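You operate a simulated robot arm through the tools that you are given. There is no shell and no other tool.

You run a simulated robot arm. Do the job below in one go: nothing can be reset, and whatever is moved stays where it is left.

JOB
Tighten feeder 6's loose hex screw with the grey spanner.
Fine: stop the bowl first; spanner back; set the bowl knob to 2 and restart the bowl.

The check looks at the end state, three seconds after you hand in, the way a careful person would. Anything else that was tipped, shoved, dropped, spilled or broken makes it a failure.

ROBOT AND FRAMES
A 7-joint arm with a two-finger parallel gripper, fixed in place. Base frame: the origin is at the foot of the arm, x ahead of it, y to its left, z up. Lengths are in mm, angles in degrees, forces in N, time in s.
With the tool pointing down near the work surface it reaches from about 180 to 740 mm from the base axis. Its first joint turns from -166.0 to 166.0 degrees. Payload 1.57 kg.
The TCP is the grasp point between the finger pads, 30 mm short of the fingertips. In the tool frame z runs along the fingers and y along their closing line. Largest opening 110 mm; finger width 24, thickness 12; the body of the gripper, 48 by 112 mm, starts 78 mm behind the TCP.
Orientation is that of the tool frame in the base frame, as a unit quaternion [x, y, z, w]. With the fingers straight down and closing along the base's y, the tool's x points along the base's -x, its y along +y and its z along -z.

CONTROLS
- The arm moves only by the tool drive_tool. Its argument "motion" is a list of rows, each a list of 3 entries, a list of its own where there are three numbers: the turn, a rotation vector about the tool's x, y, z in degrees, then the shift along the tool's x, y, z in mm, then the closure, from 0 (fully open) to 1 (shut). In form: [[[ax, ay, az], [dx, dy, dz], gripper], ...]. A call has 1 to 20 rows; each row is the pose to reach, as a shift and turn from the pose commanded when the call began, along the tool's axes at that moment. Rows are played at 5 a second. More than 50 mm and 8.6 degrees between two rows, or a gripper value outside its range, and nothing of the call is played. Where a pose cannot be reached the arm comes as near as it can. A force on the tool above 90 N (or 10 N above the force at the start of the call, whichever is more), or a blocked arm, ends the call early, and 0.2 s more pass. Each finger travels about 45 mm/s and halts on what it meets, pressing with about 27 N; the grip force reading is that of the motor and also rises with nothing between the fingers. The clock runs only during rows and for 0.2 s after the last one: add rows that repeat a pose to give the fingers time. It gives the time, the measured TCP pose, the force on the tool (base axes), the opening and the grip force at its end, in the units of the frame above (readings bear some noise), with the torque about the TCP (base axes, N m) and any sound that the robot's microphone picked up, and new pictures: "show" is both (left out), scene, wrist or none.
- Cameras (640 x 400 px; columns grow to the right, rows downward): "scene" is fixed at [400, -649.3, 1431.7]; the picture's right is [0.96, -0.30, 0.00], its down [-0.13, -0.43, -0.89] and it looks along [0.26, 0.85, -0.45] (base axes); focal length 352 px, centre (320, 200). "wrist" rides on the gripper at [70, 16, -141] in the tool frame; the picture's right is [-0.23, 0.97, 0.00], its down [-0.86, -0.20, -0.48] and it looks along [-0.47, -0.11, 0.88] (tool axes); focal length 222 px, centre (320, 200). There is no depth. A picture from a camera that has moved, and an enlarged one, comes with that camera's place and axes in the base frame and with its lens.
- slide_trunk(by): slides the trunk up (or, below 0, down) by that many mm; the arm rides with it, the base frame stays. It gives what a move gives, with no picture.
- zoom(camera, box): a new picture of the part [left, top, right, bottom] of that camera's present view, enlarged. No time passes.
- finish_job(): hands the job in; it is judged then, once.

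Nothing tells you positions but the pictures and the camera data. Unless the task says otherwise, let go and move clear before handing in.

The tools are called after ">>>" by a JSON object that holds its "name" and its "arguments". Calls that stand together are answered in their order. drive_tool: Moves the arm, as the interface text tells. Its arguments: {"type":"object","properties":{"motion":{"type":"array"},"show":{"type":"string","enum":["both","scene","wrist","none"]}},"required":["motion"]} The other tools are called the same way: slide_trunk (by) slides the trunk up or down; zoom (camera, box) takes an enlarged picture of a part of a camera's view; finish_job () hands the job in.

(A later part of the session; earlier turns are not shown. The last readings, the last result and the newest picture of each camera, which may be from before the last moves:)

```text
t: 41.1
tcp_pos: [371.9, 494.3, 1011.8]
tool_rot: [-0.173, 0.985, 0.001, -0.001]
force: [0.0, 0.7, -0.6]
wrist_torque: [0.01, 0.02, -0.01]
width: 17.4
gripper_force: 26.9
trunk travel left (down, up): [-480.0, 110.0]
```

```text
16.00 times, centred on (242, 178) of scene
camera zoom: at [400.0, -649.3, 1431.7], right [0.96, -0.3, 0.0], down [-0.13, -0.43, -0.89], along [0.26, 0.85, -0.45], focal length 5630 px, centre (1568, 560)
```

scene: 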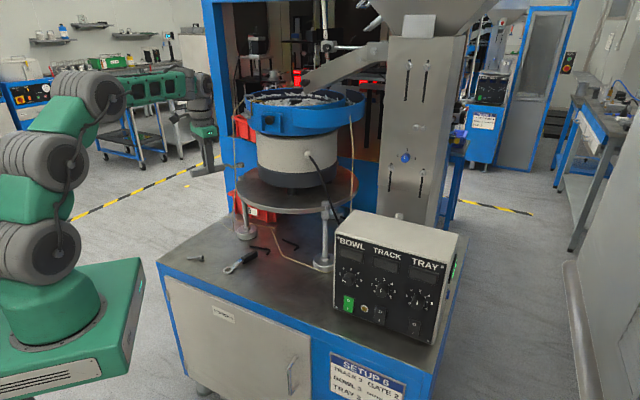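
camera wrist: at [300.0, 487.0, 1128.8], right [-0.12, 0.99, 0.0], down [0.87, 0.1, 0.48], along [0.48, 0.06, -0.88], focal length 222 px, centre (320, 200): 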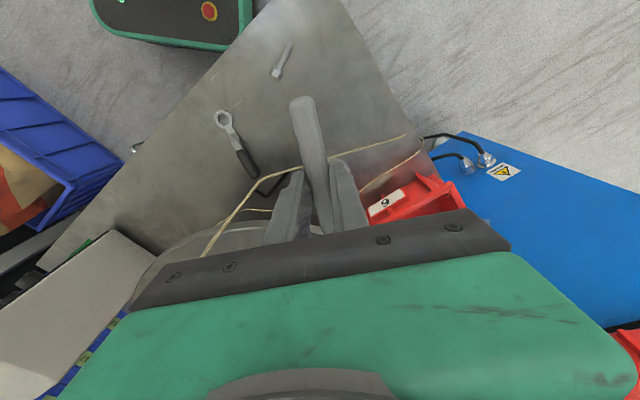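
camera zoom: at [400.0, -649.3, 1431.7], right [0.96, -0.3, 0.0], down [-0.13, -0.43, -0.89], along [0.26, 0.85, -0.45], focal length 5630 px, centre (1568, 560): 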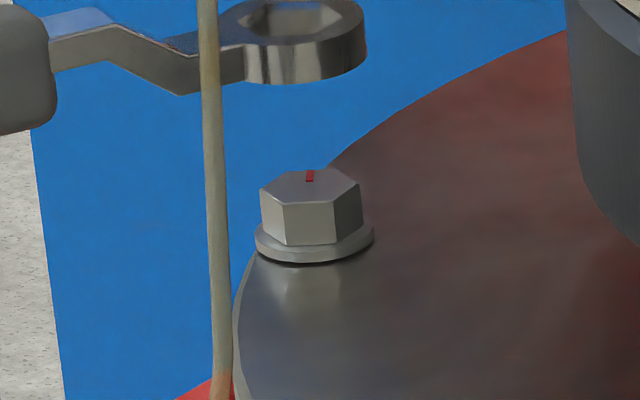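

Hex orientation of the ring (≈49°) and head (≈46–50°) match with the handle near 200°. I'll lower again in small steps, watching force for seating or a top contact.

>>> {"name": "drive_tool", "arguments": {"motion": [[[0, 0, 0], [0, 0, 12], 1], [[0, 0, 0], [0, 0, 22], 1], [[0, 0, 0], [0, 0, 27], 1], [[0, 0, 0], [0, 0, 28.5], 1], [[0, 0, 0], [0, 0, 28.5], 1]], "show": "none"}}

>>> {"name": "zoom", "arguments": {"camera": "scene", "box": [237, 172, 247, 179]}}

```text
t: 42.3
tcp_pos: [373.1, 494.0, 984.6]
tool_rot: [-0.172, 0.985, 0.0, 0.0]
force: [-0.9, 0.2, -1.2]
wrist_torque: [-0.02, 0.01, 0.01]
width: 17.1
gripper_force: 26.7
trunk travel left (down, up): [-480.0, 110.0]
```

```text
16.00 times, centred on (242, 176) of scene
camera zoom: at [400.0, -649.3, 1431.7], right [0.96, -0.3, 0.0], down [-0.13, -0.43, -0.89], along [0.26, 0.85, -0.45], focal length 5630 px, centre (1568, 592)
```

zoom: 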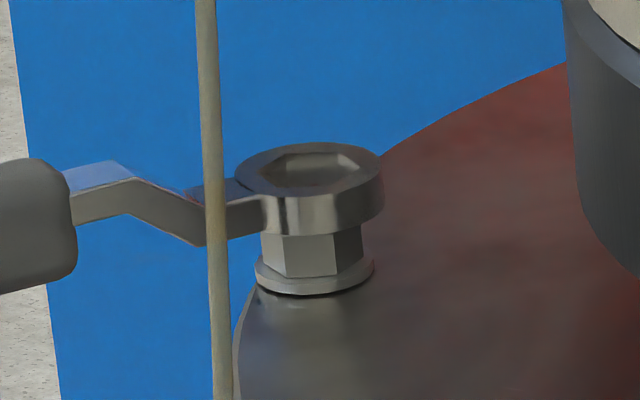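

>>> {"name": "drive_tool", "arguments": {"motion": [[[0, 0, 0], [0, 0, 0], 1], [[0, 0, 0], [0, 0, 0], 1], [[0, 0, 0], [0, 0, 0], 1]], "show": "none"}}

>>> {"name": "zoom", "arguments": {"camera": "scene", "box": [237, 172, 247, 179]}}

```text
t: 43.1
tcp_pos: [374.5, 494.6, 984.7]
tool_rot: [-0.174, 0.985, 0.001, 0.0]
force: [0.5, -0.9, -1.5]
wrist_torque: [0.0, 0.0, 0.01]
width: 17.4
gripper_force: 26.9
trunk travel left (down, up): [-480.0, 110.0]
```

```text
16.00 times, centred on (242, 176) of scene
camera zoom: at [400.0, -649.3, 1431.7], right [0.96, -0.3, 0.0], down [-0.13, -0.43, -0.89], along [0.26, 0.85, -0.45], focal length 5630 px, centre (1568, 592)
```

zoom: 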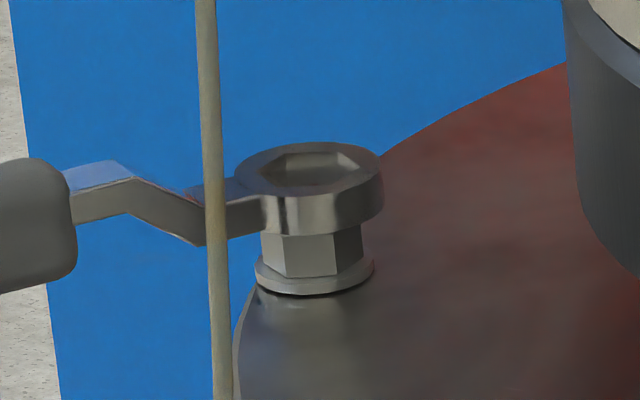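

>>> {"name": "drive_tool", "arguments": {"motion": [[[0, 0, 0], [0, 0, 0.7], 1], [[0, 0, 0], [0, 0, 1.4], 1], [[0, 0, 0], [0, 0, 1.4], 1]], "show": "none"}}

>>> {"name": "drive_tool", "arguments": {"motion": [[[0, 0, 0], [0, 0, 0.7], 1], [[0, 0, 0], [0, 0, 1.2], 1], [[0, 0, 0], [0, 0, 1.2], 1]], "show": "none"}}

>>> {"name": "zoom", "arguments": {"camera": "scene", "box": [237, 172, 247, 179]}}

```text
t: 43.9
tcp_pos: [373.6, 494.0, 983.3]
tool_rot: [-0.172, 0.985, 0.001, 0.0]
force: [-0.4, 0.2, -2.1]
wrist_torque: [0.01, -0.01, -0.01]
width: 17.6
gripper_force: 27.1
trunk travel left (down, up): [-480.0, 110.0]
```

```text
t: 44.7
tcp_pos: [372.4, 495.7, 982.6]
tool_rot: [-0.172, 0.985, 0.002, 0.001]
force: [0.5, -2.0, 3.4]
wrist_torque: [0.08, -0.45, -0.1]
width: 17.3
gripper_force: 27.2
trunk travel left (down, up): [-480.0, 110.0]
```

```text
16.00 times, centred on (242, 176) of scene
camera zoom: at [400.0, -649.3, 1431.7], right [0.96, -0.3, 0.0], down [-0.13, -0.43, -0.89], along [0.26, 0.85, -0.45], focal length 5630 px, centre (1568, 592)
```

zoom: 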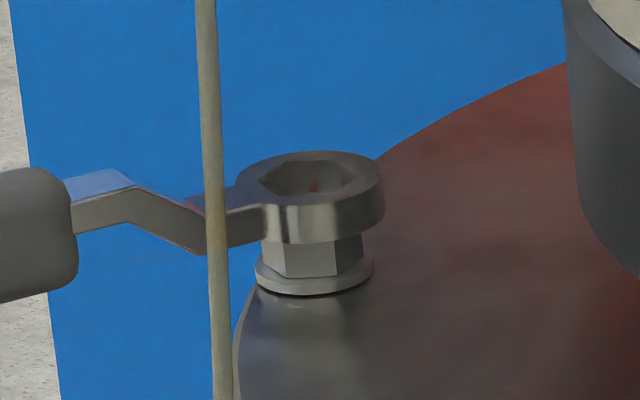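

Ring just touches the head top (about 5 N). From the picture it sits about 1 mm too far right and back, so I'll lift 1 mm, shift back by that and try again.

>>> {"name": "drive_tool", "arguments": {"motion": [[[0, 0, 0], [0, 0, -1], 1], [[0, 0, 0], [1.16, -0.38, -1], 1], [[0, 0, 0], [1.16, -0.38, 0], 1], [[0, 0, 0], [1.16, -0.38, 0.5], 1], [[0, 0, 0], [1.16, -0.38, 0.5], 1]], "show": "none"}}

>>> {"name": "zoom", "arguments": {"camera": "scene", "box": [237, 172, 247, 179]}}

```text
t: 45.9
tcp_pos: [372.6, 494.4, 981.1]
tool_rot: [-0.173, 0.985, -0.001, 0.0]
force: [0.4, -0.6, -2.6]
wrist_torque: [-0.05, 0.02, -0.07]
width: 17.1
gripper_force: 26.8
trunk travel left (down, up): [-480.0, 110.0]
```

```text
16.00 times, centred on (242, 176) of scene
camera zoom: at [400.0, -649.3, 1431.7], right [0.96, -0.3, 0.0], down [-0.13, -0.43, -0.89], along [0.26, 0.85, -0.45], focal length 5630 px, centre (1568, 592)
```

zoom: 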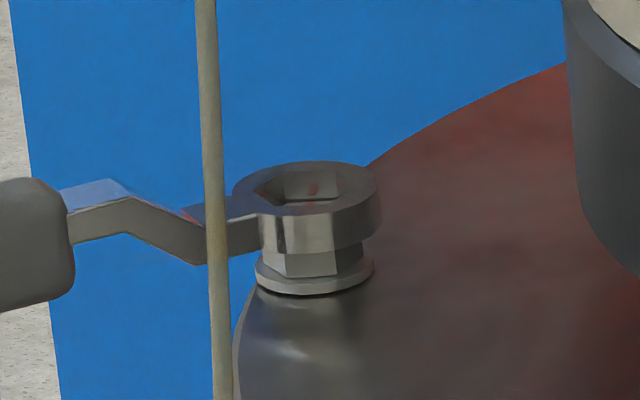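

No contact force and the ring is now slightly below the head top, so it has slipped on. I'll lower further in small steps.

>>> {"name": "drive_tool", "arguments": {"motion": [[[0, 0, 0], [0, 0, 1], 1], [[0, 0, 0], [0, 0, 2], 1], [[0, 0, 0], [0, 0, 3], 1], [[0, 0, 0], [0, 0, 3], 1]], "show": "none"}}

>>> {"name": "zoom", "arguments": {"camera": "scene", "box": [237, 172, 247, 179]}}

```text
t: 46.9
tcp_pos: [371.5, 493.5, 978.9]
tool_rot: [-0.173, 0.985, 0.0, 0.0]
force: [-0.2, -1.5, -0.5]
wrist_torque: [-0.04, 0.01, -0.15]
width: 17.5
gripper_force: 27.2
trunk travel left (down, up): [-480.0, 110.0]
```

```text
16.00 times, centred on (242, 176) of scene
camera zoom: at [400.0, -649.3, 1431.7], right [0.96, -0.3, 0.0], down [-0.13, -0.43, -0.89], along [0.26, 0.85, -0.45], focal length 5630 px, centre (1568, 592)
```

zoom: 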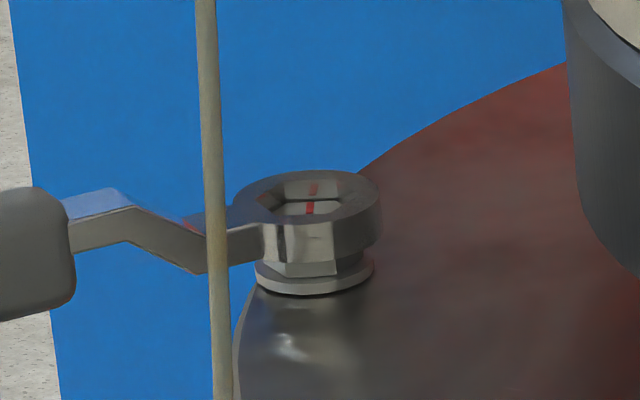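

The head's top with its red mark is now visible inside the ring, so the spanner is on. Another 3.5 mm down for full engagement.

>>> {"name": "drive_tool", "arguments": {"motion": [[[0, 0, 0], [0, 0, 1.2], 1], [[0, 0, 0], [0, 0, 2.4], 1], [[0, 0, 0], [0, 0, 3.5], 1], [[0, 0, 0], [0, 0, 3.5], 1]], "show": "none"}}

>>> {"name": "zoom", "arguments": {"camera": "scene", "box": [237, 172, 247, 179]}}

```text
t: 47.9
tcp_pos: [372.7, 494.2, 974.8]
tool_rot: [-0.173, 0.985, 0.0, 0.001]
force: [-0.5, -0.2, -1.0]
wrist_torque: [0.02, 0.03, -0.03]
width: 17.4
gripper_force: 26.9
trunk travel left (down, up): [-480.0, 110.0]
```

```text
16.00 times, centred on (242, 176) of scene
camera zoom: at [400.0, -649.3, 1431.7], right [0.96, -0.3, 0.0], down [-0.13, -0.43, -0.89], along [0.26, 0.85, -0.45], focal length 5630 px, centre (1568, 592)
```

zoom: 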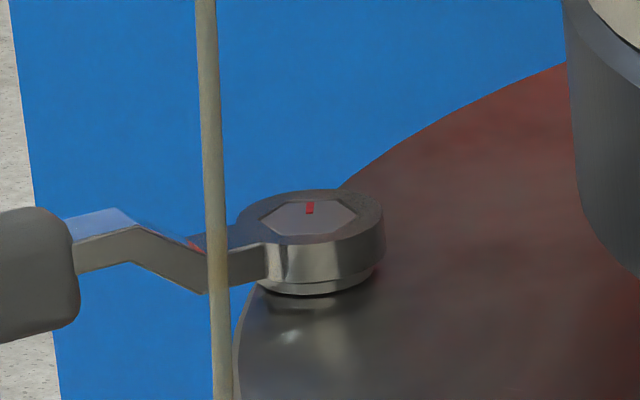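

Fully engaged with no side load. Now I'll turn clockwise about the screw axis in small steps and watch the torque and the red mark.

>>> {"name": "drive_tool", "arguments": {"motion": [[[0, 0, 1.5], [-0.05, 2.74, 0], 1], [[0, 0, 3], [-0.18, 5.48, 0], 1], [[0, 0, 4.5], [-0.4, 8.2, 0], 1], [[0, 0, 6], [-0.65, 10.94, 0], 1], [[0, 0, 8], [-1.1, 14.56, 0], 1], [[0, 0, 8], [-1.1, 14.56, 0], 1]], "show": "none"}}

>>> {"name": "zoom", "arguments": {"camera": "scene", "box": [237, 172, 247, 179]}}

```text
t: 49.3
tcp_pos: [369.2, 508.7, 974.7]
tool_rot: [-0.103, 0.995, -0.002, 0.0]
force: [0.8, 0.2, -3.4]
wrist_torque: [-0.08, 0.29, 0.02]
width: 17.4
gripper_force: 26.7
trunk travel left (down, up): [-480.0, 110.0]
```

```text
16.00 times, centred on (242, 176) of scene
camera zoom: at [400.0, -649.3, 1431.7], right [0.96, -0.3, 0.0], down [-0.13, -0.43, -0.89], along [0.26, 0.85, -0.45], focal length 5630 px, centre (1568, 592)
```

zoom: 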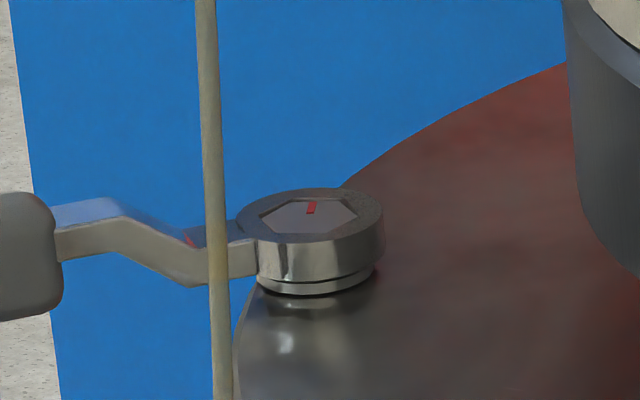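

The screw head turns with the spanner, with little resistance so far. Continuing clockwise.

>>> {"name": "drive_tool", "arguments": {"motion": [[[0, 0, 2], [-0.09, 3.65, 0], 1], [[0, 0, 4], [-0.3, 7.3, 0], 1], [[0, 0, 6], [-0.65, 10.94, 0], 1], [[0, 0, 8], [-1.1, 14.56, 0], 1], [[0, 0, 10], [-1.7, 18.17, 0], 1], [[0, 0, 12], [-2.43, 21.75, 0], 1], [[0, 0, 12], [-2.43, 21.75, 0], 1]], "show": "none"}}

>>> {"name": "zoom", "arguments": {"camera": "scene", "box": [237, 172, 247, 179]}}

```text
t: 50.9
tcp_pos: [364.9, 530.2, 972.9]
tool_rot: [0.001, 1.0, 0.002, 0.001]
force: [6.8, 2.5, 1.6]
wrist_torque: [0.08, -0.55, 0.31]
width: 17.3
gripper_force: 26.7
trunk travel left (down, up): [-480.0, 110.0]
```

```text
16.00 times, centred on (242, 176) of scene
camera zoom: at [400.0, -649.3, 1431.7], right [0.96, -0.3, 0.0], down [-0.13, -0.43, -0.89], along [0.26, 0.85, -0.45], focal length 5630 px, centre (1568, 592)
```

zoom: 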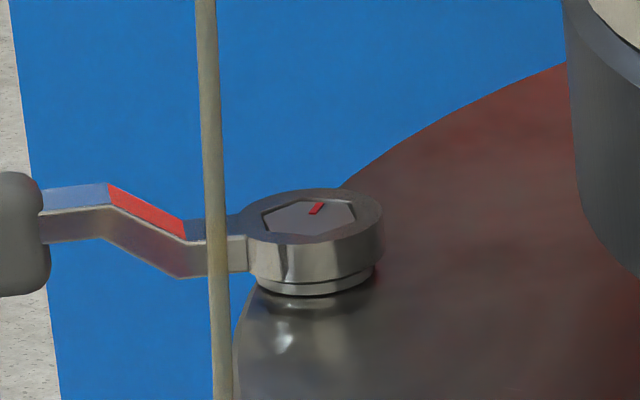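

Head has turned about 20°, with a slight radial pull I'll correct by 0.4 mm. Continuing.

>>> {"name": "drive_tool", "arguments": {"motion": [[[0, 0, 2], [-0.4, 3.65, 0], 1], [[0, 0, 4], [-0.7, 7.3, 0], 1], [[0, 0, 6], [-1.05, 10.94, 0], 1], [[0, 0, 8], [-1.5, 14.56, 0], 1], [[0, 0, 10], [-2.1, 18.17, 0], 1], [[0, 0, 12], [-2.83, 21.75, 0], 1], [[0, 0, 12], [-2.83, 21.75, 0], 1]], "show": "none"}}

>>> {"name": "zoom", "arguments": {"camera": "scene", "box": [237, 172, 247, 179]}}

```text
t: 52.5
tcp_pos: [367.7, 550.7, 973.0]
tool_rot: [0.104, 0.995, 0.0, 0.0]
force: [-7.2, 5.3, -4.2]
wrist_torque: [0.25, 0.55, 0.46]
width: 17.3
gripper_force: 26.7
trunk travel left (down, up): [-480.0, 110.0]
```

```text
16.00 times, centred on (242, 176) of scene
camera zoom: at [400.0, -649.3, 1431.7], right [0.96, -0.3, 0.0], down [-0.13, -0.43, -0.89], along [0.26, 0.85, -0.45], focal length 5630 px, centre (1568, 592)
```

zoom: 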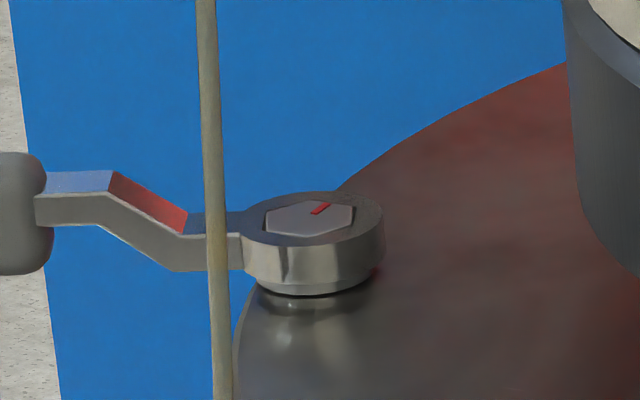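

>>> {"name": "drive_tool", "arguments": {"motion": [[[0, 0, 2], [0.2, 3.65, -0.3], 1], [[0, 0, 4], [-0.05, 7.3, -0.6], 1], [[0, 0, 6], [-0.35, 10.94, -0.6], 1], [[0, 0, 8], [-0.8, 14.56, -0.6], 1], [[0, 0, 10], [-1.4, 18.17, -0.6], 1], [[0, 0, 12], [-2.13, 21.75, -0.6], 1], [[0, 0, 12], [-2.13, 21.75, -0.6], 1]], "show": "scene"}}

>>> {"name": "zoom", "arguments": {"camera": "scene", "box": [237, 172, 247, 179]}}

```text
t: 54.1
tcp_pos: [373.5, 572.9, 975.0]
tool_rot: [0.209, 0.978, 0.001, 0.0]
force: [-7.1, 8.3, -5.1]
wrist_torque: [0.4, 0.56, 0.63]
width: 17.1
gripper_force: 27.1
trunk travel left (down, up): [-480.0, 110.0]
```

scene: 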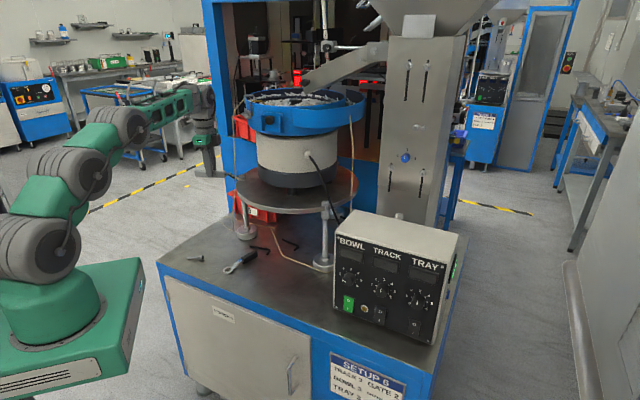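

```text
16.00 times, centred on (242, 176) of scene
camera zoom: at [400.0, -649.3, 1431.7], right [0.96, -0.3, 0.0], down [-0.13, -0.43, -0.89], along [0.26, 0.85, -0.45], focal length 5630 px, centre (1568, 592)
```

zoom: 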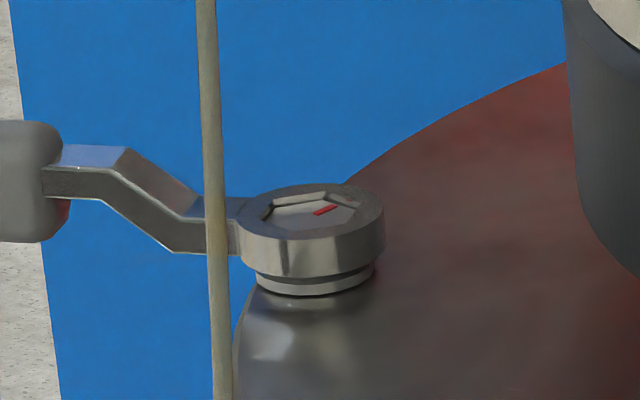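

About 44° so far and the screw still turns freely, since the net torque at the screw is small. I'll continue with a small centring correction.

>>> {"name": "drive_tool", "arguments": {"motion": [[[0, 0, 2], [0.3, 3.7, 0], 1], [[0, 0, 4], [0.2, 7.4, 0.3], 1], [[0, 0, 6], [-0.1, 11.1, 0.6], 1], [[0, 0, 8], [-0.6, 14.8, 0.6], 1], [[0, 0, 10], [-1.2, 18.4, 0.6], 1], [[0, 0, 12], [-1.95, 22, 0.6], 1], [[0, 0, 12], [-1.95, 22, 0.6], 1]], "show": "none"}}

>>> {"name": "zoom", "arguments": {"camera": "scene", "box": [237, 172, 247, 179]}}

```text
t: 55.7
tcp_pos: [385.1, 591.9, 974.9]
tool_rot: [0.31, 0.951, 0.0, 0.0]
force: [-2.2, 9.6, 2.1]
wrist_torque: [0.17, -0.19, 0.76]
width: 17.6
gripper_force: 27.1
trunk travel left (down, up): [-480.0, 110.0]
```

```text
16.00 times, centred on (242, 176) of scene
camera zoom: at [400.0, -649.3, 1431.7], right [0.96, -0.3, 0.0], down [-0.13, -0.43, -0.89], along [0.26, 0.85, -0.45], focal length 5630 px, centre (1568, 592)
```

zoom: 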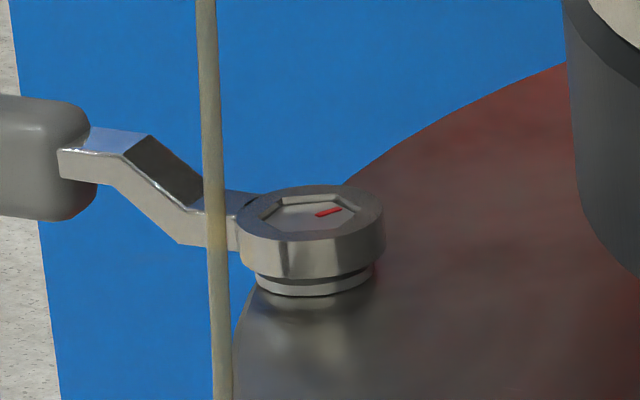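

About 56° turned and the screw still runs freely, so several strokes will be needed. I'll relax the side load before lifting off to re-index.

>>> {"name": "drive_tool", "arguments": {"motion": [[[0, 0, 0], [0.2, 0.2, 0], 1], [[0, 0, -0.4], [0.3, 0.4, 0], 1], [[0, 0, -0.4], [0.3, 0.4, 0], 1]], "show": "none"}}

```text
t: 56.5
tcp_pos: [384.3, 591.3, 974.2]
tool_rot: [0.307, 0.952, 0.001, 0.0]
force: [0.1, 6.8, 0.5]
wrist_torque: [0.11, -0.18, 0.54]
width: 17.6
gripper_force: 27.4
trunk travel left (down, up): [-480.0, 110.0]
```

>>> {"name": "drive_tool", "arguments": {"motion": [[[0, 0, -0.4], [0.15, 0.3, 0], 1], [[0, 0, -0.8], [0.2, 0.5, 0], 1], [[0, 0, -0.8], [0.2, 0.5, 0], 1]], "show": "none"}}

>>> {"name": "zoom", "arguments": {"camera": "scene", "box": [237, 172, 247, 179]}}

```text
t: 57.3
tcp_pos: [385.3, 591.4, 972.5]
tool_rot: [0.3, 0.954, -0.001, 0.0]
force: [-1.3, 2.5, -1.9]
wrist_torque: [0.18, 0.13, 0.15]
width: 17.4
gripper_force: 27.0
out of reach, approached as far as the arm can: row 1, 2
trunk travel left (down, up): [-480.0, 110.0]
```

```text
16.00 times, centred on (242, 176) of scene
camera zoom: at [400.0, -649.3, 1431.7], right [0.96, -0.3, 0.0], down [-0.13, -0.43, -0.89], along [0.26, 0.85, -0.45], focal length 5630 px, centre (1568, 592)
```

zoom: 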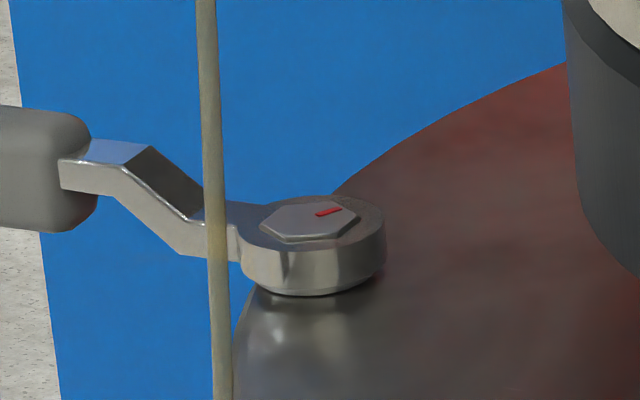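

The arm is near its reach limit there. I'll lift the spanner off the head vertically using the trunk (+18 mm), which keeps the posture unchanged.

>>> {"name": "slide_trunk", "arguments": {"by": 18}}

>>> {"name": "zoom", "arguments": {"camera": "scene", "box": [237, 172, 247, 179]}}

```text
t: 57.9
tcp_pos: [384.2, 590.9, 991.1]
tool_rot: [0.3, 0.954, -0.001, 0.0]
force: [-0.1, 1.0, -0.8]
wrist_torque: [-0.01, -0.01, -0.01]
width: 17.2
gripper_force: 26.9
trunk travel left (down, up): [-498.0, 92.0]
```

```text
16.00 times, centred on (242, 176) of scene
camera zoom: at [400.0, -649.3, 1431.7], right [0.96, -0.3, 0.0], down [-0.13, -0.43, -0.89], along [0.26, 0.85, -0.45], focal length 5630 px, centre (1568, 592)
```

zoom: 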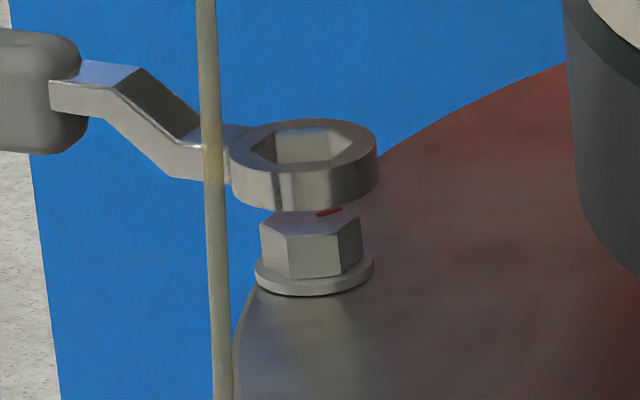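

The spanner is clear of the head and the red mark has turned about 57°. I'll raise the trunk another 60 mm for better reach, then swing the spanner back 60° about the screw axis.

>>> {"name": "slide_trunk", "arguments": {"by": 60}}

>>> {"name": "drive_tool", "arguments": {"motion": [[[0, 0, -6.67], [-0.55, -12.35, 0], 1], [[0, 0, -13.33], [-2.5, -24.5, 0], 1], [[0, 0, -20], [-5.9, -36.4, 0], 1], [[0, 0, -26.67], [-10.6, -47.8, 0], 1], [[0, 0, -33.33], [-16.65, -58.6, 0], 1], [[0, 0, -40], [-23.9, -68.6, 0], 1], [[0, 0, -46.67], [-32.2, -77.7, 0], 1], [[0, 0, -53.33], [-41.6, -85.8, 0], 1], [[0, 0, -60], [-51.8, -92.7, 0], 1], [[0, 0, -60], [-51.8, -92.7, 0], 1]], "show": "both"}}

```text
t: 58.9
tcp_pos: [385.0, 592.3, 1051.3]
tool_rot: [0.299, 0.954, -0.001, 0.0]
force: [0.7, 0.4, -1.3]
wrist_torque: [0.0, 0.01, -0.02]
width: 17.1
gripper_force: 26.7
trunk travel left (down, up): [-558.0, 32.0]
```

```text
t: 61.1
tcp_pos: [373.6, 486.3, 1050.8]
tool_rot: [-0.218, 0.976, 0.001, -0.001]
force: [-0.2, 0.0, -1.5]
wrist_torque: [0.02, 0.01, -0.01]
width: 17.3
gripper_force: 26.9
trunk travel left (down, up): [-558.0, 32.0]
camera wrist: at [303.3, 471.1, 1191.6], right [-0.21, 0.98, 0.0], down [0.86, 0.18, 0.48], along [0.47, 0.1, -0.88], focal length 222 px, centre (320, 200)
```

scene: 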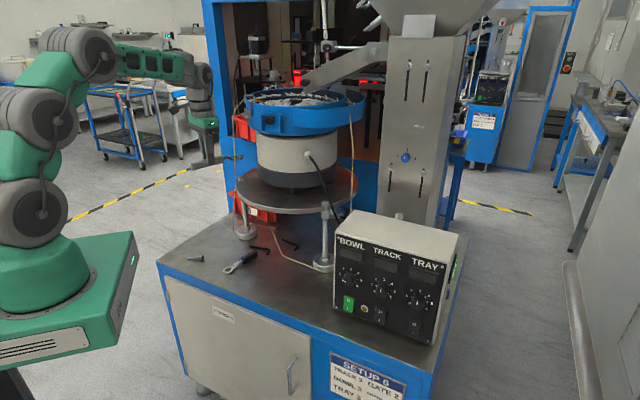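
wrist: 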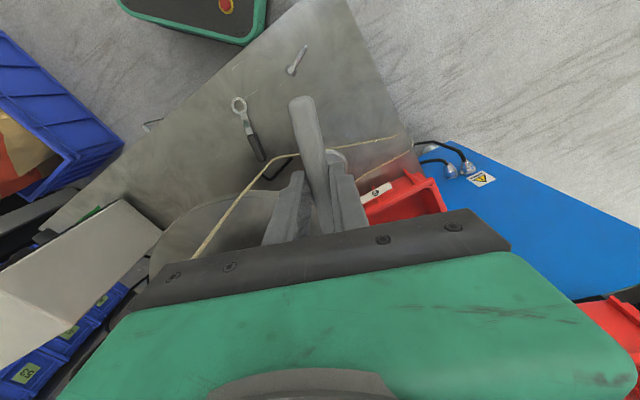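

Back-swing done exactly as planned. I'll lower to just above the head and check.

>>> {"name": "drive_tool", "arguments": {"motion": [[[0, 0, 0], [0, 0, 20], 1], [[0, 0, 0], [0, 0, 40], 1], [[0, 0, 0], [0, 0, 56], 1], [[0, 0, 0], [0, 0, 64], 1], [[0, 0, 0], [0, 0, 64], 1]], "show": "none"}}

>>> {"name": "zoom", "arguments": {"camera": "scene", "box": [237, 172, 247, 179]}}

```text
t: 62.3
tcp_pos: [373.8, 485.2, 989.1]
tool_rot: [-0.217, 0.976, 0.0, 0.0]
force: [0.1, 0.7, -1.6]
wrist_torque: [-0.01, -0.03, -0.03]
width: 17.3
gripper_force: 27.3
trunk travel left (down, up): [-558.0, 32.0]
```

```text
16.00 times, centred on (242, 176) of scene
camera zoom: at [400.0, -649.3, 1431.7], right [0.96, -0.3, 0.0], down [-0.13, -0.43, -0.89], along [0.26, 0.85, -0.45], focal length 5630 px, centre (1568, 592)
```

zoom: 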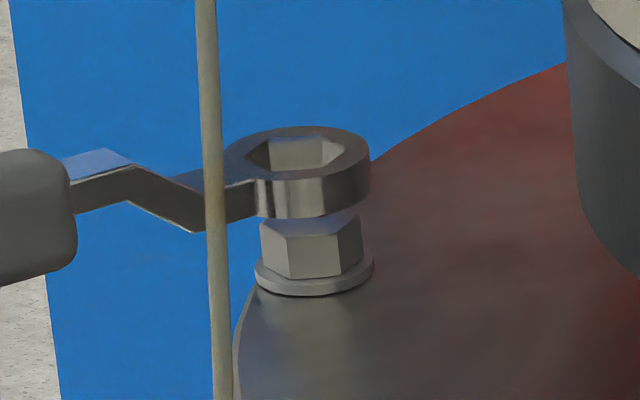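

>>> {"name": "drive_tool", "arguments": {"motion": [[[0, 0, 0], [0.14, -1.64, 0], 1], [[0, 0, 0], [0.14, -1.64, 2], 1], [[0, 0, 0], [0.14, -1.64, 4], 1], [[0, 0, 0], [0.14, -1.64, 4], 1]], "show": "none"}}

>>> {"name": "zoom", "arguments": {"camera": "scene", "box": [237, 172, 247, 179]}}

```text
t: 63.3
tcp_pos: [373.4, 484.6, 984.4]
tool_rot: [-0.218, 0.976, 0.0, -0.001]
force: [0.0, 0.1, -1.2]
wrist_torque: [0.02, 0.02, 0.0]
width: 17.4
gripper_force: 26.9
trunk travel left (down, up): [-558.0, 32.0]
```

```text
16.00 times, centred on (242, 176) of scene
camera zoom: at [400.0, -649.3, 1431.7], right [0.96, -0.3, 0.0], down [-0.13, -0.43, -0.89], along [0.26, 0.85, -0.45], focal length 5630 px, centre (1568, 592)
```

zoom: 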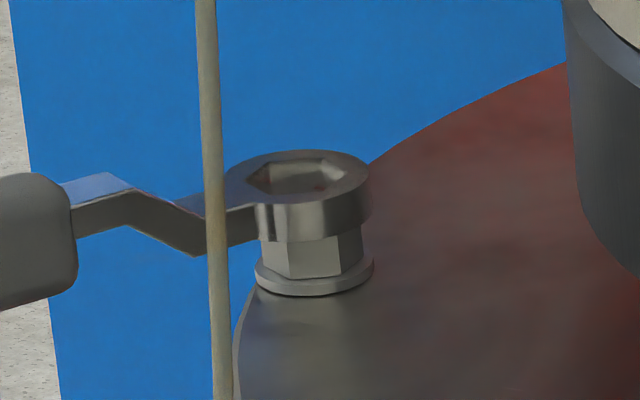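

Ring needs to go about 2 mm right in the picture. Adjusting, then feeling for contact.

>>> {"name": "drive_tool", "arguments": {"motion": [[[0, 0, 0], [-1, -0.4, 0], 1], [[0, 0, 0], [-2.02, -0.76, 0], 1], [[0, 0, 0], [-2.02, -0.76, 0.8], 1], [[0, 0, 0], [-2.02, -0.76, 0.8], 1]], "show": "none"}}

>>> {"name": "zoom", "arguments": {"camera": "scene", "box": [237, 172, 247, 179]}}

```text
t: 64.3
tcp_pos: [375.7, 484.4, 983.2]
tool_rot: [-0.217, 0.976, 0.002, 0.0]
force: [0.0, -0.3, -1.1]
wrist_torque: [-0.02, -0.04, 0.02]
width: 17.1
gripper_force: 27.5
trunk travel left (down, up): [-558.0, 32.0]
```

```text
16.00 times, centred on (242, 176) of scene
camera zoom: at [400.0, -649.3, 1431.7], right [0.96, -0.3, 0.0], down [-0.13, -0.43, -0.89], along [0.26, 0.85, -0.45], focal length 5630 px, centre (1568, 592)
```

zoom: 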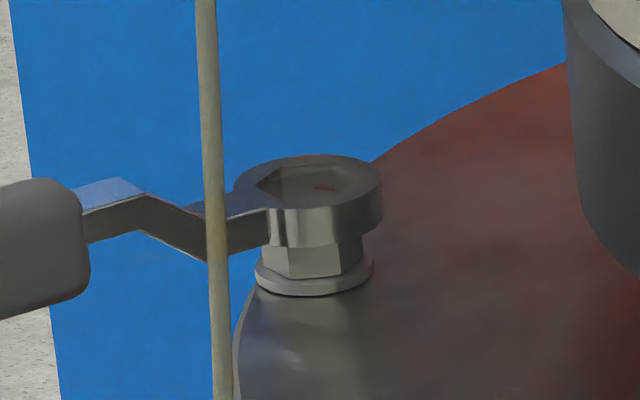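

>>> {"name": "drive_tool", "arguments": {"motion": [[[0, 0, 0], [0, 0, 0.6], 1], [[0, 0, 0], [0, 0, 1.2], 1], [[0, 0, 0], [0, 0, 1.2], 1]], "show": "none"}}

>>> {"name": "zoom", "arguments": {"camera": "scene", "box": [237, 172, 247, 179]}}

```text
t: 65.1
tcp_pos: [375.9, 483.6, 982.5]
tool_rot: [-0.217, 0.976, 0.001, 0.001]
force: [0.1, 0.6, -0.5]
wrist_torque: [0.03, -0.12, 0.05]
width: 17.1
gripper_force: 27.1
trunk travel left (down, up): [-558.0, 32.0]
```

```text
16.00 times, centred on (242, 176) of scene
camera zoom: at [400.0, -649.3, 1431.7], right [0.96, -0.3, 0.0], down [-0.13, -0.43, -0.89], along [0.26, 0.85, -0.45], focal length 5630 px, centre (1568, 592)
```

zoom: 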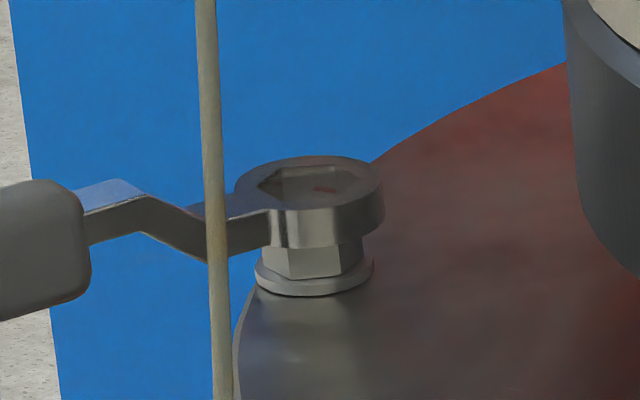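

>>> {"name": "drive_tool", "arguments": {"motion": [[[0, 0, 0], [0, 0, -0.6], 1], [[0, 0, 0], [0, 0.64, -0.6], 1], [[0, 0, 0], [0, 0.64, 0.3], 1], [[0, 0, 0], [0, 0.64, 0.9], 1], [[0, 0, 0], [0, 0.64, 0.9], 1]], "show": "none"}}

>>> {"name": "zoom", "arguments": {"camera": "scene", "box": [237, 172, 247, 179]}}

```text
t: 66.3
tcp_pos: [375.6, 484.5, 982.4]
tool_rot: [-0.218, 0.976, 0.001, 0.001]
force: [1.8, 0.3, 4.9]
wrist_torque: [0.25, -0.44, -0.09]
width: 17.2
gripper_force: 27.1
trunk travel left (down, up): [-558.0, 32.0]
```

```text
16.00 times, centred on (242, 176) of scene
camera zoom: at [400.0, -649.3, 1431.7], right [0.96, -0.3, 0.0], down [-0.13, -0.43, -0.89], along [0.26, 0.85, -0.45], focal length 5630 px, centre (1568, 592)
```

zoom: 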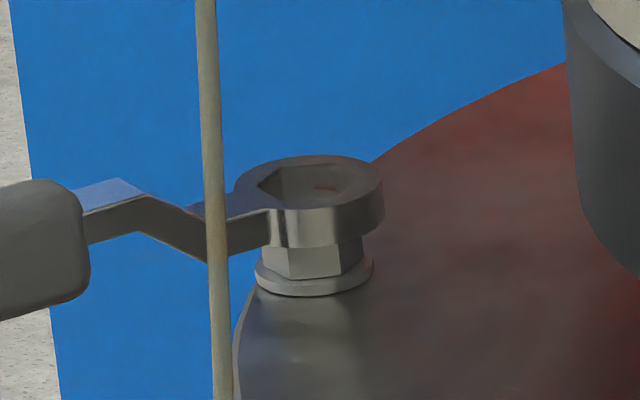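

The torque reading suggests the near-side wall of the ring sits on the head. I'll shift 0.6 mm towards the handle and 0.4 mm sideways, and retry.

>>> {"name": "drive_tool", "arguments": {"motion": [[[0, 0, 0], [0, 0, -0.8], 1], [[0, 0, 0], [0.7, 0.4, -0.8], 1], [[0, 0, 0], [0.7, 0.4, 0], 1], [[0, 0, 0], [0.7, 0.4, 0.5], 1], [[0, 0, 0], [0.7, 0.4, 0.5], 1]], "show": "none"}}

>>> {"name": "zoom", "arguments": {"camera": "scene", "box": [237, 172, 247, 179]}}

```text
t: 67.5
tcp_pos: [375.1, 483.7, 980.2]
tool_rot: [-0.218, 0.976, -0.001, 0.0]
force: [1.3, 0.8, -1.5]
wrist_torque: [0.05, -0.12, -0.03]
width: 17.3
gripper_force: 26.8
trunk travel left (down, up): [-558.0, 32.0]
```

```text
16.00 times, centred on (242, 176) of scene
camera zoom: at [400.0, -649.3, 1431.7], right [0.96, -0.3, 0.0], down [-0.13, -0.43, -0.89], along [0.26, 0.85, -0.45], focal length 5630 px, centre (1568, 592)
```

zoom: 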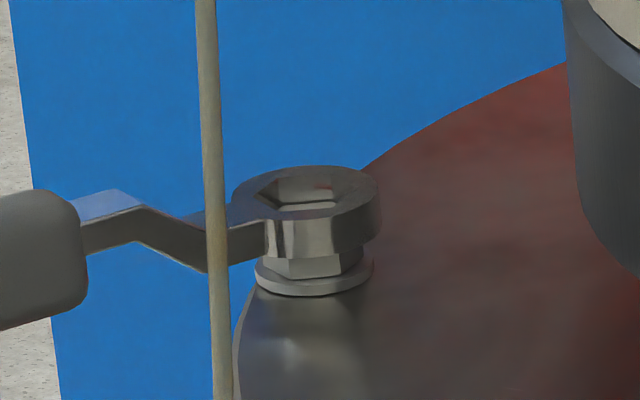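

It slipped on. Lowering to full engagement.

>>> {"name": "drive_tool", "arguments": {"motion": [[[0, 0, 0], [0, 0, 1.5], 1], [[0, 0, 0], [0, 0, 3], 1], [[0, 0, 0], [0, 0, 4.5], 1], [[0, 0, 0], [0, 0, 5.5], 1], [[0, 0, 0], [0, 0, 5.5], 1]], "show": "none"}}

>>> {"name": "zoom", "arguments": {"camera": "scene", "box": [237, 172, 247, 179]}}

```text
t: 68.7
tcp_pos: [375.4, 484.5, 974.1]
tool_rot: [-0.218, 0.976, 0.001, 0.001]
force: [0.3, -0.1, -2.3]
wrist_torque: [0.02, 0.01, 0.03]
width: 17.4
gripper_force: 27.2
trunk travel left (down, up): [-558.0, 32.0]
```

```text
16.00 times, centred on (242, 176) of scene
camera zoom: at [400.0, -649.3, 1431.7], right [0.96, -0.3, 0.0], down [-0.13, -0.43, -0.89], along [0.26, 0.85, -0.45], focal length 5630 px, centre (1568, 592)
```

zoom: 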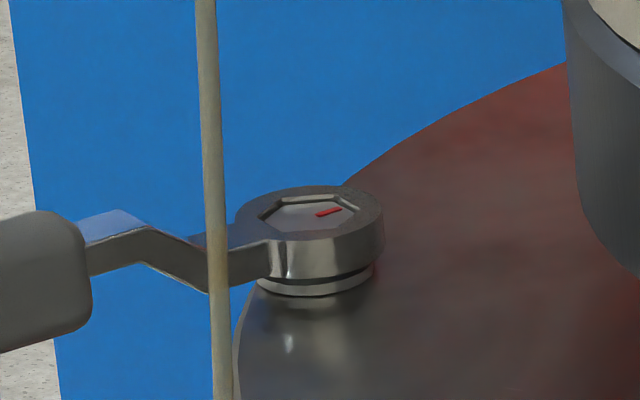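

Engaged without side load. Second stroke: turning clockwise 20° at a time.

>>> {"name": "drive_tool", "arguments": {"motion": [[[0, 0, 2.5], [-0.1, 4.62, 0], 1], [[0, 0, 5], [-0.4, 9.24, 0], 1], [[0, 0, 7.5], [-0.91, 13.84, 0], 1], [[0, 0, 10], [-1.61, 18.41, 0], 1], [[0, 0, 12.5], [-2.51, 22.94, 0], 1], [[0, 0, 15], [-3.61, 27.43, 0], 1], [[0, 0, 17.5], [-4.91, 31.88, 0], 1], [[0, 0, 20], [-6.39, 36.25, 0], 1], [[0, 0, 20], [-6.39, 36.25, 0], 1]], "show": "none"}}

>>> {"name": "zoom", "arguments": {"camera": "scene", "box": [237, 172, 247, 179]}}

```text
t: 70.7
tcp_pos: [365.6, 518.6, 973.5]
tool_rot: [-0.044, 0.999, 0.001, -0.001]
force: [-0.6, 3.9, 1.6]
wrist_torque: [0.15, -0.26, 0.43]
width: 17.6
gripper_force: 26.9
trunk travel left (down, up): [-558.0, 32.0]
```

```text
16.00 times, centred on (242, 176) of scene
camera zoom: at [400.0, -649.3, 1431.7], right [0.96, -0.3, 0.0], down [-0.13, -0.43, -0.89], along [0.26, 0.85, -0.45], focal length 5630 px, centre (1568, 592)
```

zoom: 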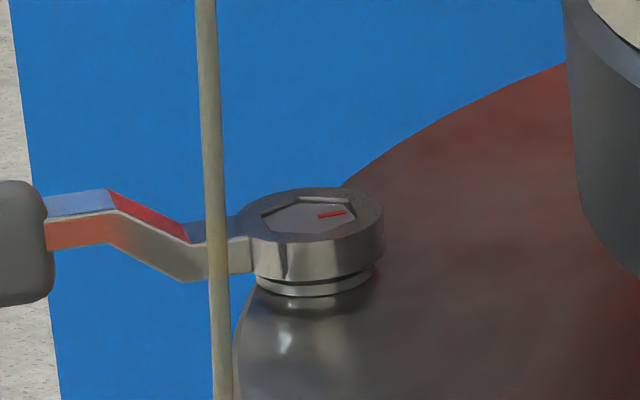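

>>> {"name": "drive_tool", "arguments": {"motion": [[[0, 0, 2.5], [-0.1, 4.7, 0], 1], [[0, 0, 5], [-0.4, 9.4, 0], 1], [[0, 0, 7.5], [-0.91, 14, 0], 1], [[0, 0, 10], [-1.61, 18.6, 0], 1], [[0, 0, 12.5], [-2.51, 23.1, 0], 1], [[0, 0, 15], [-3.61, 27.6, 0], 1], [[0, 0, 17.5], [-4.91, 32.1, 0], 1], [[0, 0, 20], [-6.39, 36.45, 0], 1], [[0, 0, 20], [-6.39, 36.45, 0], 1]], "show": "none"}}

>>> {"name": "zoom", "arguments": {"camera": "scene", "box": [237, 172, 247, 179]}}

```text
t: 72.7
tcp_pos: [369.0, 557.2, 973.3]
tool_rot: [0.13, 0.992, 0.001, 0.0]
force: [-5.7, 2.8, -4.2]
wrist_torque: [0.11, 0.53, 0.11]
width: 17.5
gripper_force: 27.6
trunk travel left (down, up): [-558.0, 32.0]
```

```text
16.00 times, centred on (242, 176) of scene
camera zoom: at [400.0, -649.3, 1431.7], right [0.96, -0.3, 0.0], down [-0.13, -0.43, -0.89], along [0.26, 0.85, -0.45], focal length 5630 px, centre (1568, 592)
```

zoom: 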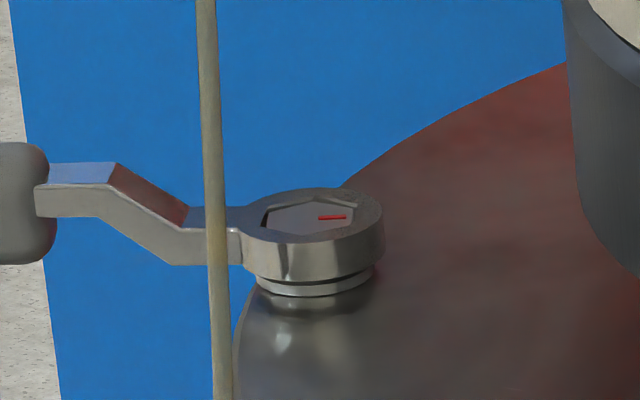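

>>> {"name": "drive_tool", "arguments": {"motion": [[[0, 0, 2.5], [0.1, 4.7, -0.2], 1], [[0, 0, 5], [-0.2, 9.4, -0.3], 1], [[0, 0, 7.5], [-0.7, 14, -0.3], 1], [[0, 0, 10], [-1.4, 18.6, -0.3], 1], [[0, 0, 12.5], [-2.3, 23.1, -0.3], 1], [[0, 0, 15], [-3.4, 27.6, -0.3], 1], [[0, 0, 17.5], [-4.7, 32.1, -0.3], 1], [[0, 0, 20], [-6.2, 36.45, -0.3], 1], [[0, 0, 22], [-7.5, 39.9, -0.3], 1], [[0, 0, 22], [-7.5, 39.9, -0.3], 1]], "show": "none"}}

>>> {"name": "zoom", "arguments": {"camera": "scene", "box": [237, 172, 247, 179]}}

```text
t: 74.9
tcp_pos: [386.2, 595.4, 973.6]
tool_rot: [0.317, 0.948, 0.0, 0.001]
force: [3.9, 1.3, 1.8]
wrist_torque: [-0.09, -0.46, 0.41]
width: 17.3
gripper_force: 26.7
trunk travel left (down, up): [-558.0, 32.0]
```

```text
16.00 times, centred on (242, 176) of scene
camera zoom: at [400.0, -649.3, 1431.7], right [0.96, -0.3, 0.0], down [-0.13, -0.43, -0.89], along [0.26, 0.85, -0.45], focal length 5630 px, centre (1568, 592)
```

zoom: 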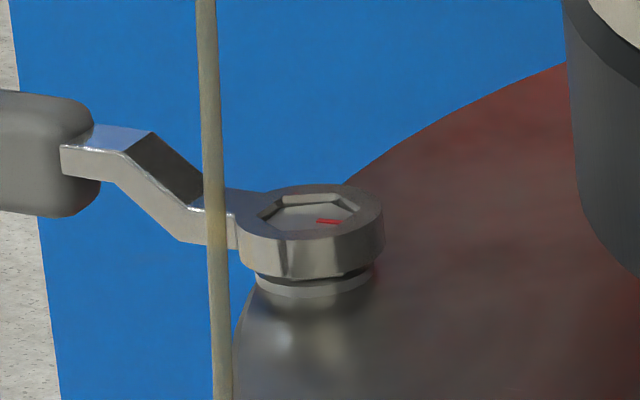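

>>> {"name": "drive_tool", "arguments": {"motion": [[[0, 0, 2], [-0.3, 3.7, 0], 1], [[0, 0, 4], [-0.6, 7.4, 0], 1], [[0, 0, 6], [-1, 11.1, 0], 1], [[0, 0, 8], [-1.5, 14.8, 0], 1], [[0, 0, 8], [-1.5, 14.8, 0], 1]], "show": "none"}}

>>> {"name": "zoom", "arguments": {"camera": "scene", "box": [237, 172, 247, 179]}}

```text
t: 76.1
tcp_pos: [392.8, 600.8, 974.1]
tool_rot: [0.381, 0.924, 0.002, 0.001]
force: [-8.0, 14.8, 3.6]
wrist_torque: [0.24, -0.08, 0.74]
width: 18.7
gripper_force: 26.5
out of reach, approached as far as the arm can: row 4, 5
trunk travel left (down, up): [-558.0, 32.0]
```

```text
16.00 times, centred on (242, 176) of scene
camera zoom: at [400.0, -649.3, 1431.7], right [0.96, -0.3, 0.0], down [-0.13, -0.43, -0.89], along [0.26, 0.85, -0.45], focal length 5630 px, centre (1568, 592)
```

zoom: 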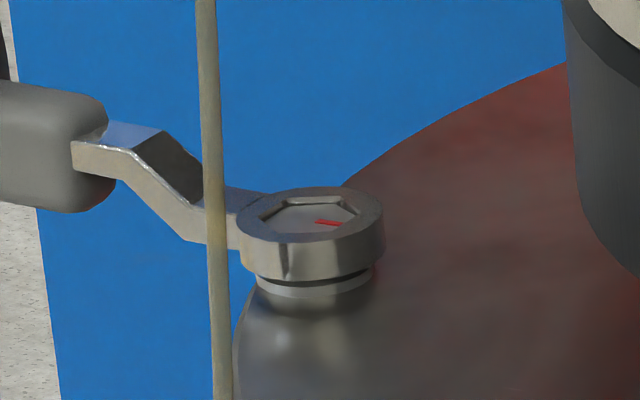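

That hit the reach limit and put some twist in the grip. I'll back off slightly to relieve it before lifting off.

>>> {"name": "drive_tool", "arguments": {"motion": [[[0, 0, -2], [-0.1, -0.8, 0], 1], [[0, 0, -4], [-0.3, -3.5, 0], 1], [[0, 0, -6], [-0.5, -6.8, 0], 1], [[0, 0, -6], [-0.5, -6.8, 0], 1]], "show": "none"}}

>>> {"name": "zoom", "arguments": {"camera": "scene", "box": [237, 172, 247, 179]}}

>>> {"name": "zoom", "arguments": {"camera": "scene", "box": [200, 140, 260, 190]}}

```text
t: 77.1
tcp_pos: [389.9, 594.1, 973.6]
tool_rot: [0.333, 0.943, 0.0, -0.001]
force: [-7.5, 12.7, 2.1]
wrist_torque: [0.32, 0.08, 0.6]
width: 17.4
gripper_force: 27.2
trunk travel left (down, up): [-558.0, 32.0]
```

```text
16.00 times, centred on (242, 176) of scene
camera zoom: at [400.0, -649.3, 1431.7], right [0.96, -0.3, 0.0], down [-0.13, -0.43, -0.89], along [0.26, 0.85, -0.45], focal length 5630 px, centre (1568, 592)
```

zoom: 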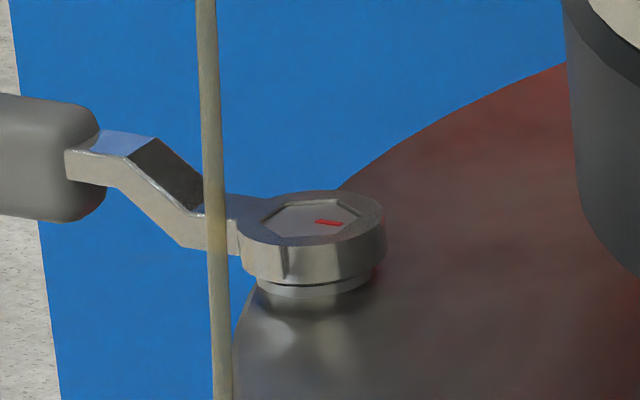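

```text
8.00 times, centred on (230, 165) of scene
camera zoom: at [400.0, -649.3, 1431.7], right [0.96, -0.3, 0.0], down [-0.13, -0.43, -0.89], along [0.26, 0.85, -0.45], focal length 2815 px, centre (1040, 480)
```

zoom: 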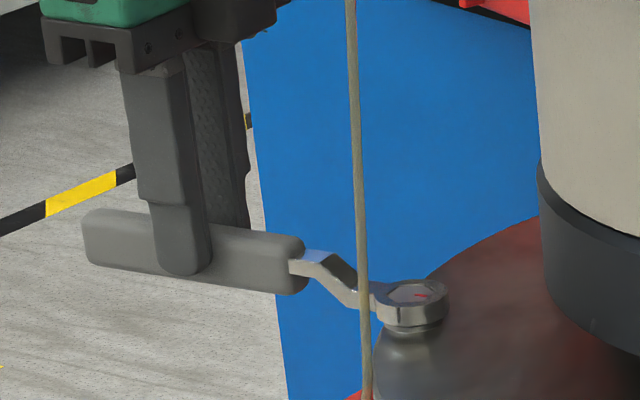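

>>> {"name": "drive_tool", "arguments": {"motion": [[[0, 0, -0.5], [0.4, 0.1, 0], 1], [[0, 0, -1.2], [0.9, 0.1, 0], 1], [[0, 0, -1.2], [0.9, 0.1, 0], 1]], "show": "none"}}

```text
t: 77.9
tcp_pos: [388.7, 593.9, 974.6]
tool_rot: [0.324, 0.946, 0.0, 0.0]
force: [-3.8, 5.2, -0.9]
wrist_torque: [0.22, 0.16, 0.25]
width: 17.5
gripper_force: 27.1
trunk travel left (down, up): [-558.0, 32.0]
```

>>> {"name": "drive_tool", "arguments": {"motion": [[[0, 0, -0.4], [0.3, 0, 0], 1], [[0, 0, -0.8], [0.5, 0, 0], 1], [[0, 0, -0.8], [0.5, 0, 0], 1]], "show": "none"}}

>>> {"name": "zoom", "arguments": {"camera": "scene", "box": [237, 172, 247, 179]}}

```text
t: 78.7
tcp_pos: [387.8, 594.7, 973.5]
tool_rot: [0.316, 0.949, 0.0, 0.001]
force: [-1.6, 2.1, -1.5]
wrist_torque: [0.04, 0.09, -0.05]
width: 17.4
gripper_force: 27.1
trunk travel left (down, up): [-558.0, 32.0]
```

```text
16.00 times, centred on (242, 176) of scene
camera zoom: at [400.0, -649.3, 1431.7], right [0.96, -0.3, 0.0], down [-0.13, -0.43, -0.89], along [0.26, 0.85, -0.45], focal length 5630 px, centre (1568, 592)
```

zoom: 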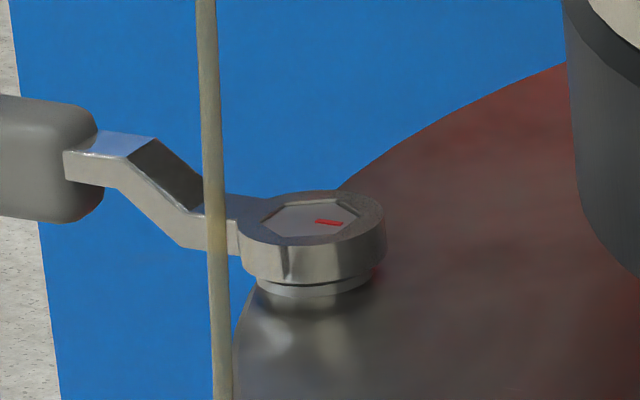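

Side loads are nearly zero now. Lifting off with the trunk again.

>>> {"name": "slide_trunk", "arguments": {"by": 18}}

>>> {"name": "zoom", "arguments": {"camera": "scene", "box": [237, 172, 247, 179]}}

```text
t: 79.4
tcp_pos: [388.6, 594.4, 992.4]
tool_rot: [0.317, 0.949, 0.001, 0.0]
force: [0.0, -0.2, -1.2]
wrist_torque: [0.0, 0.0, 0.0]
width: 17.2
gripper_force: 26.9
trunk travel left (down, up): [-576.0, 14.0]
```

```text
16.00 times, centred on (242, 176) of scene
camera zoom: at [400.0, -649.3, 1431.7], right [0.96, -0.3, 0.0], down [-0.13, -0.43, -0.89], along [0.26, 0.85, -0.45], focal length 5630 px, centre (1568, 592)
```

zoom: 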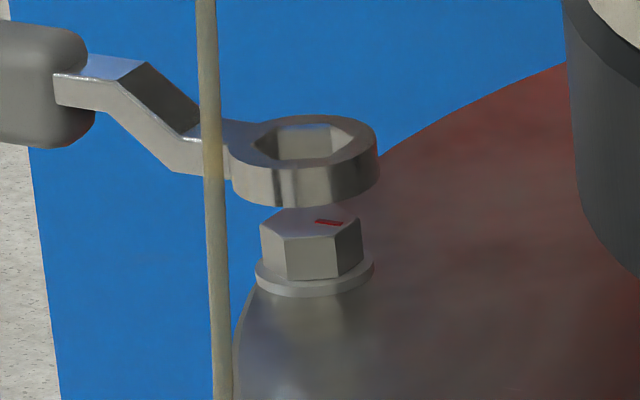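

The washer now appears close to flat on the plate. Swinging back 60° for a third stroke.

>>> {"name": "drive_tool", "arguments": {"motion": [[[0, 0, -6.67], [-0.6, -12.5, 0], 1], [[0, 0, -13.33], [-2.6, -24.75, 0], 1], [[0, 0, -20], [-6, -36.7, 0], 1], [[0, 0, -26.67], [-10.8, -48.3, 0], 1], [[0, 0, -33.33], [-16.9, -59.1, 0], 1], [[0, 0, -40], [-24.2, -69.2, 0], 1], [[0, 0, -46.67], [-32.7, -78.4, 0], 1], [[0, 0, -53.33], [-42.15, -86.5, 0], 1], [[0, 0, -60], [-52.5, -93.5, 0], 1], [[0, 0, -60], [-52.5, -93.5, 0], 1]], "show": "none"}}

>>> {"name": "zoom", "arguments": {"camera": "scene", "box": [237, 172, 247, 179]}}

```text
t: 81.6
tcp_pos: [373.7, 488.4, 992.6]
tool_rot: [-0.201, 0.98, 0.002, 0.001]
force: [0.6, 0.0, -0.5]
wrist_torque: [0.02, 0.02, -0.01]
width: 17.3
gripper_force: 26.5
trunk travel left (down, up): [-576.0, 14.0]
```

```text
16.00 times, centred on (242, 176) of scene
camera zoom: at [400.0, -649.3, 1431.7], right [0.96, -0.3, 0.0], down [-0.13, -0.43, -0.89], along [0.26, 0.85, -0.45], focal length 5630 px, centre (1568, 592)
```

zoom: 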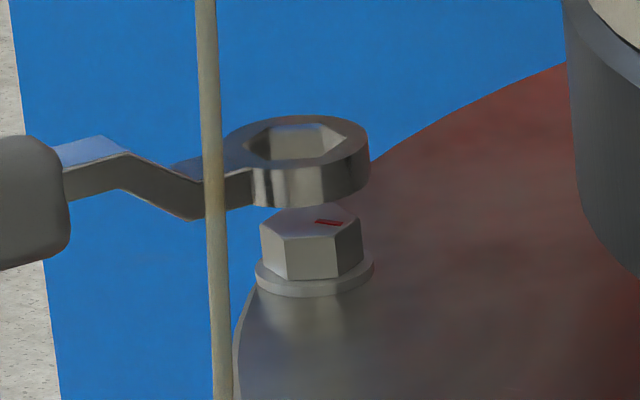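

>>> {"name": "drive_tool", "arguments": {"motion": [[[0, 0, 0], [-0.8, -0.7, 0], 1], [[0, 0, 0], [-1.6, -1.35, 0], 1], [[0, 0, 0], [-1.6, -1.35, 0], 1]], "show": "none"}}

>>> {"name": "zoom", "arguments": {"camera": "scene", "box": [237, 172, 247, 179]}}

```text
t: 82.4
tcp_pos: [375.9, 488.6, 990.7]
tool_rot: [-0.2, 0.98, 0.001, 0.0]
force: [0.1, 0.1, -1.3]
wrist_torque: [0.02, 0.0, -0.01]
width: 17.3
gripper_force: 26.8
trunk travel left (down, up): [-576.0, 14.0]
```

```text
16.00 times, centred on (242, 176) of scene
camera zoom: at [400.0, -649.3, 1431.7], right [0.96, -0.3, 0.0], down [-0.13, -0.43, -0.89], along [0.26, 0.85, -0.45], focal length 5630 px, centre (1568, 592)
```

zoom: 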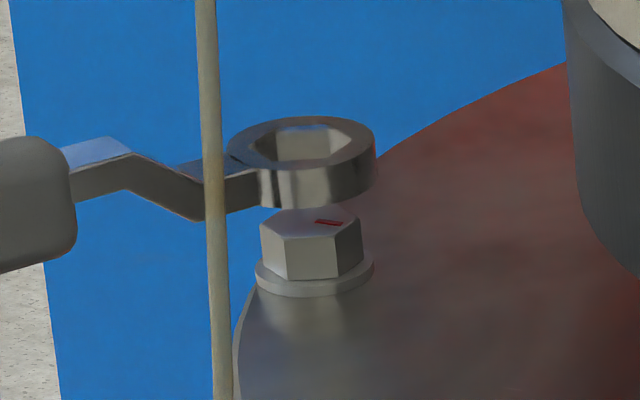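

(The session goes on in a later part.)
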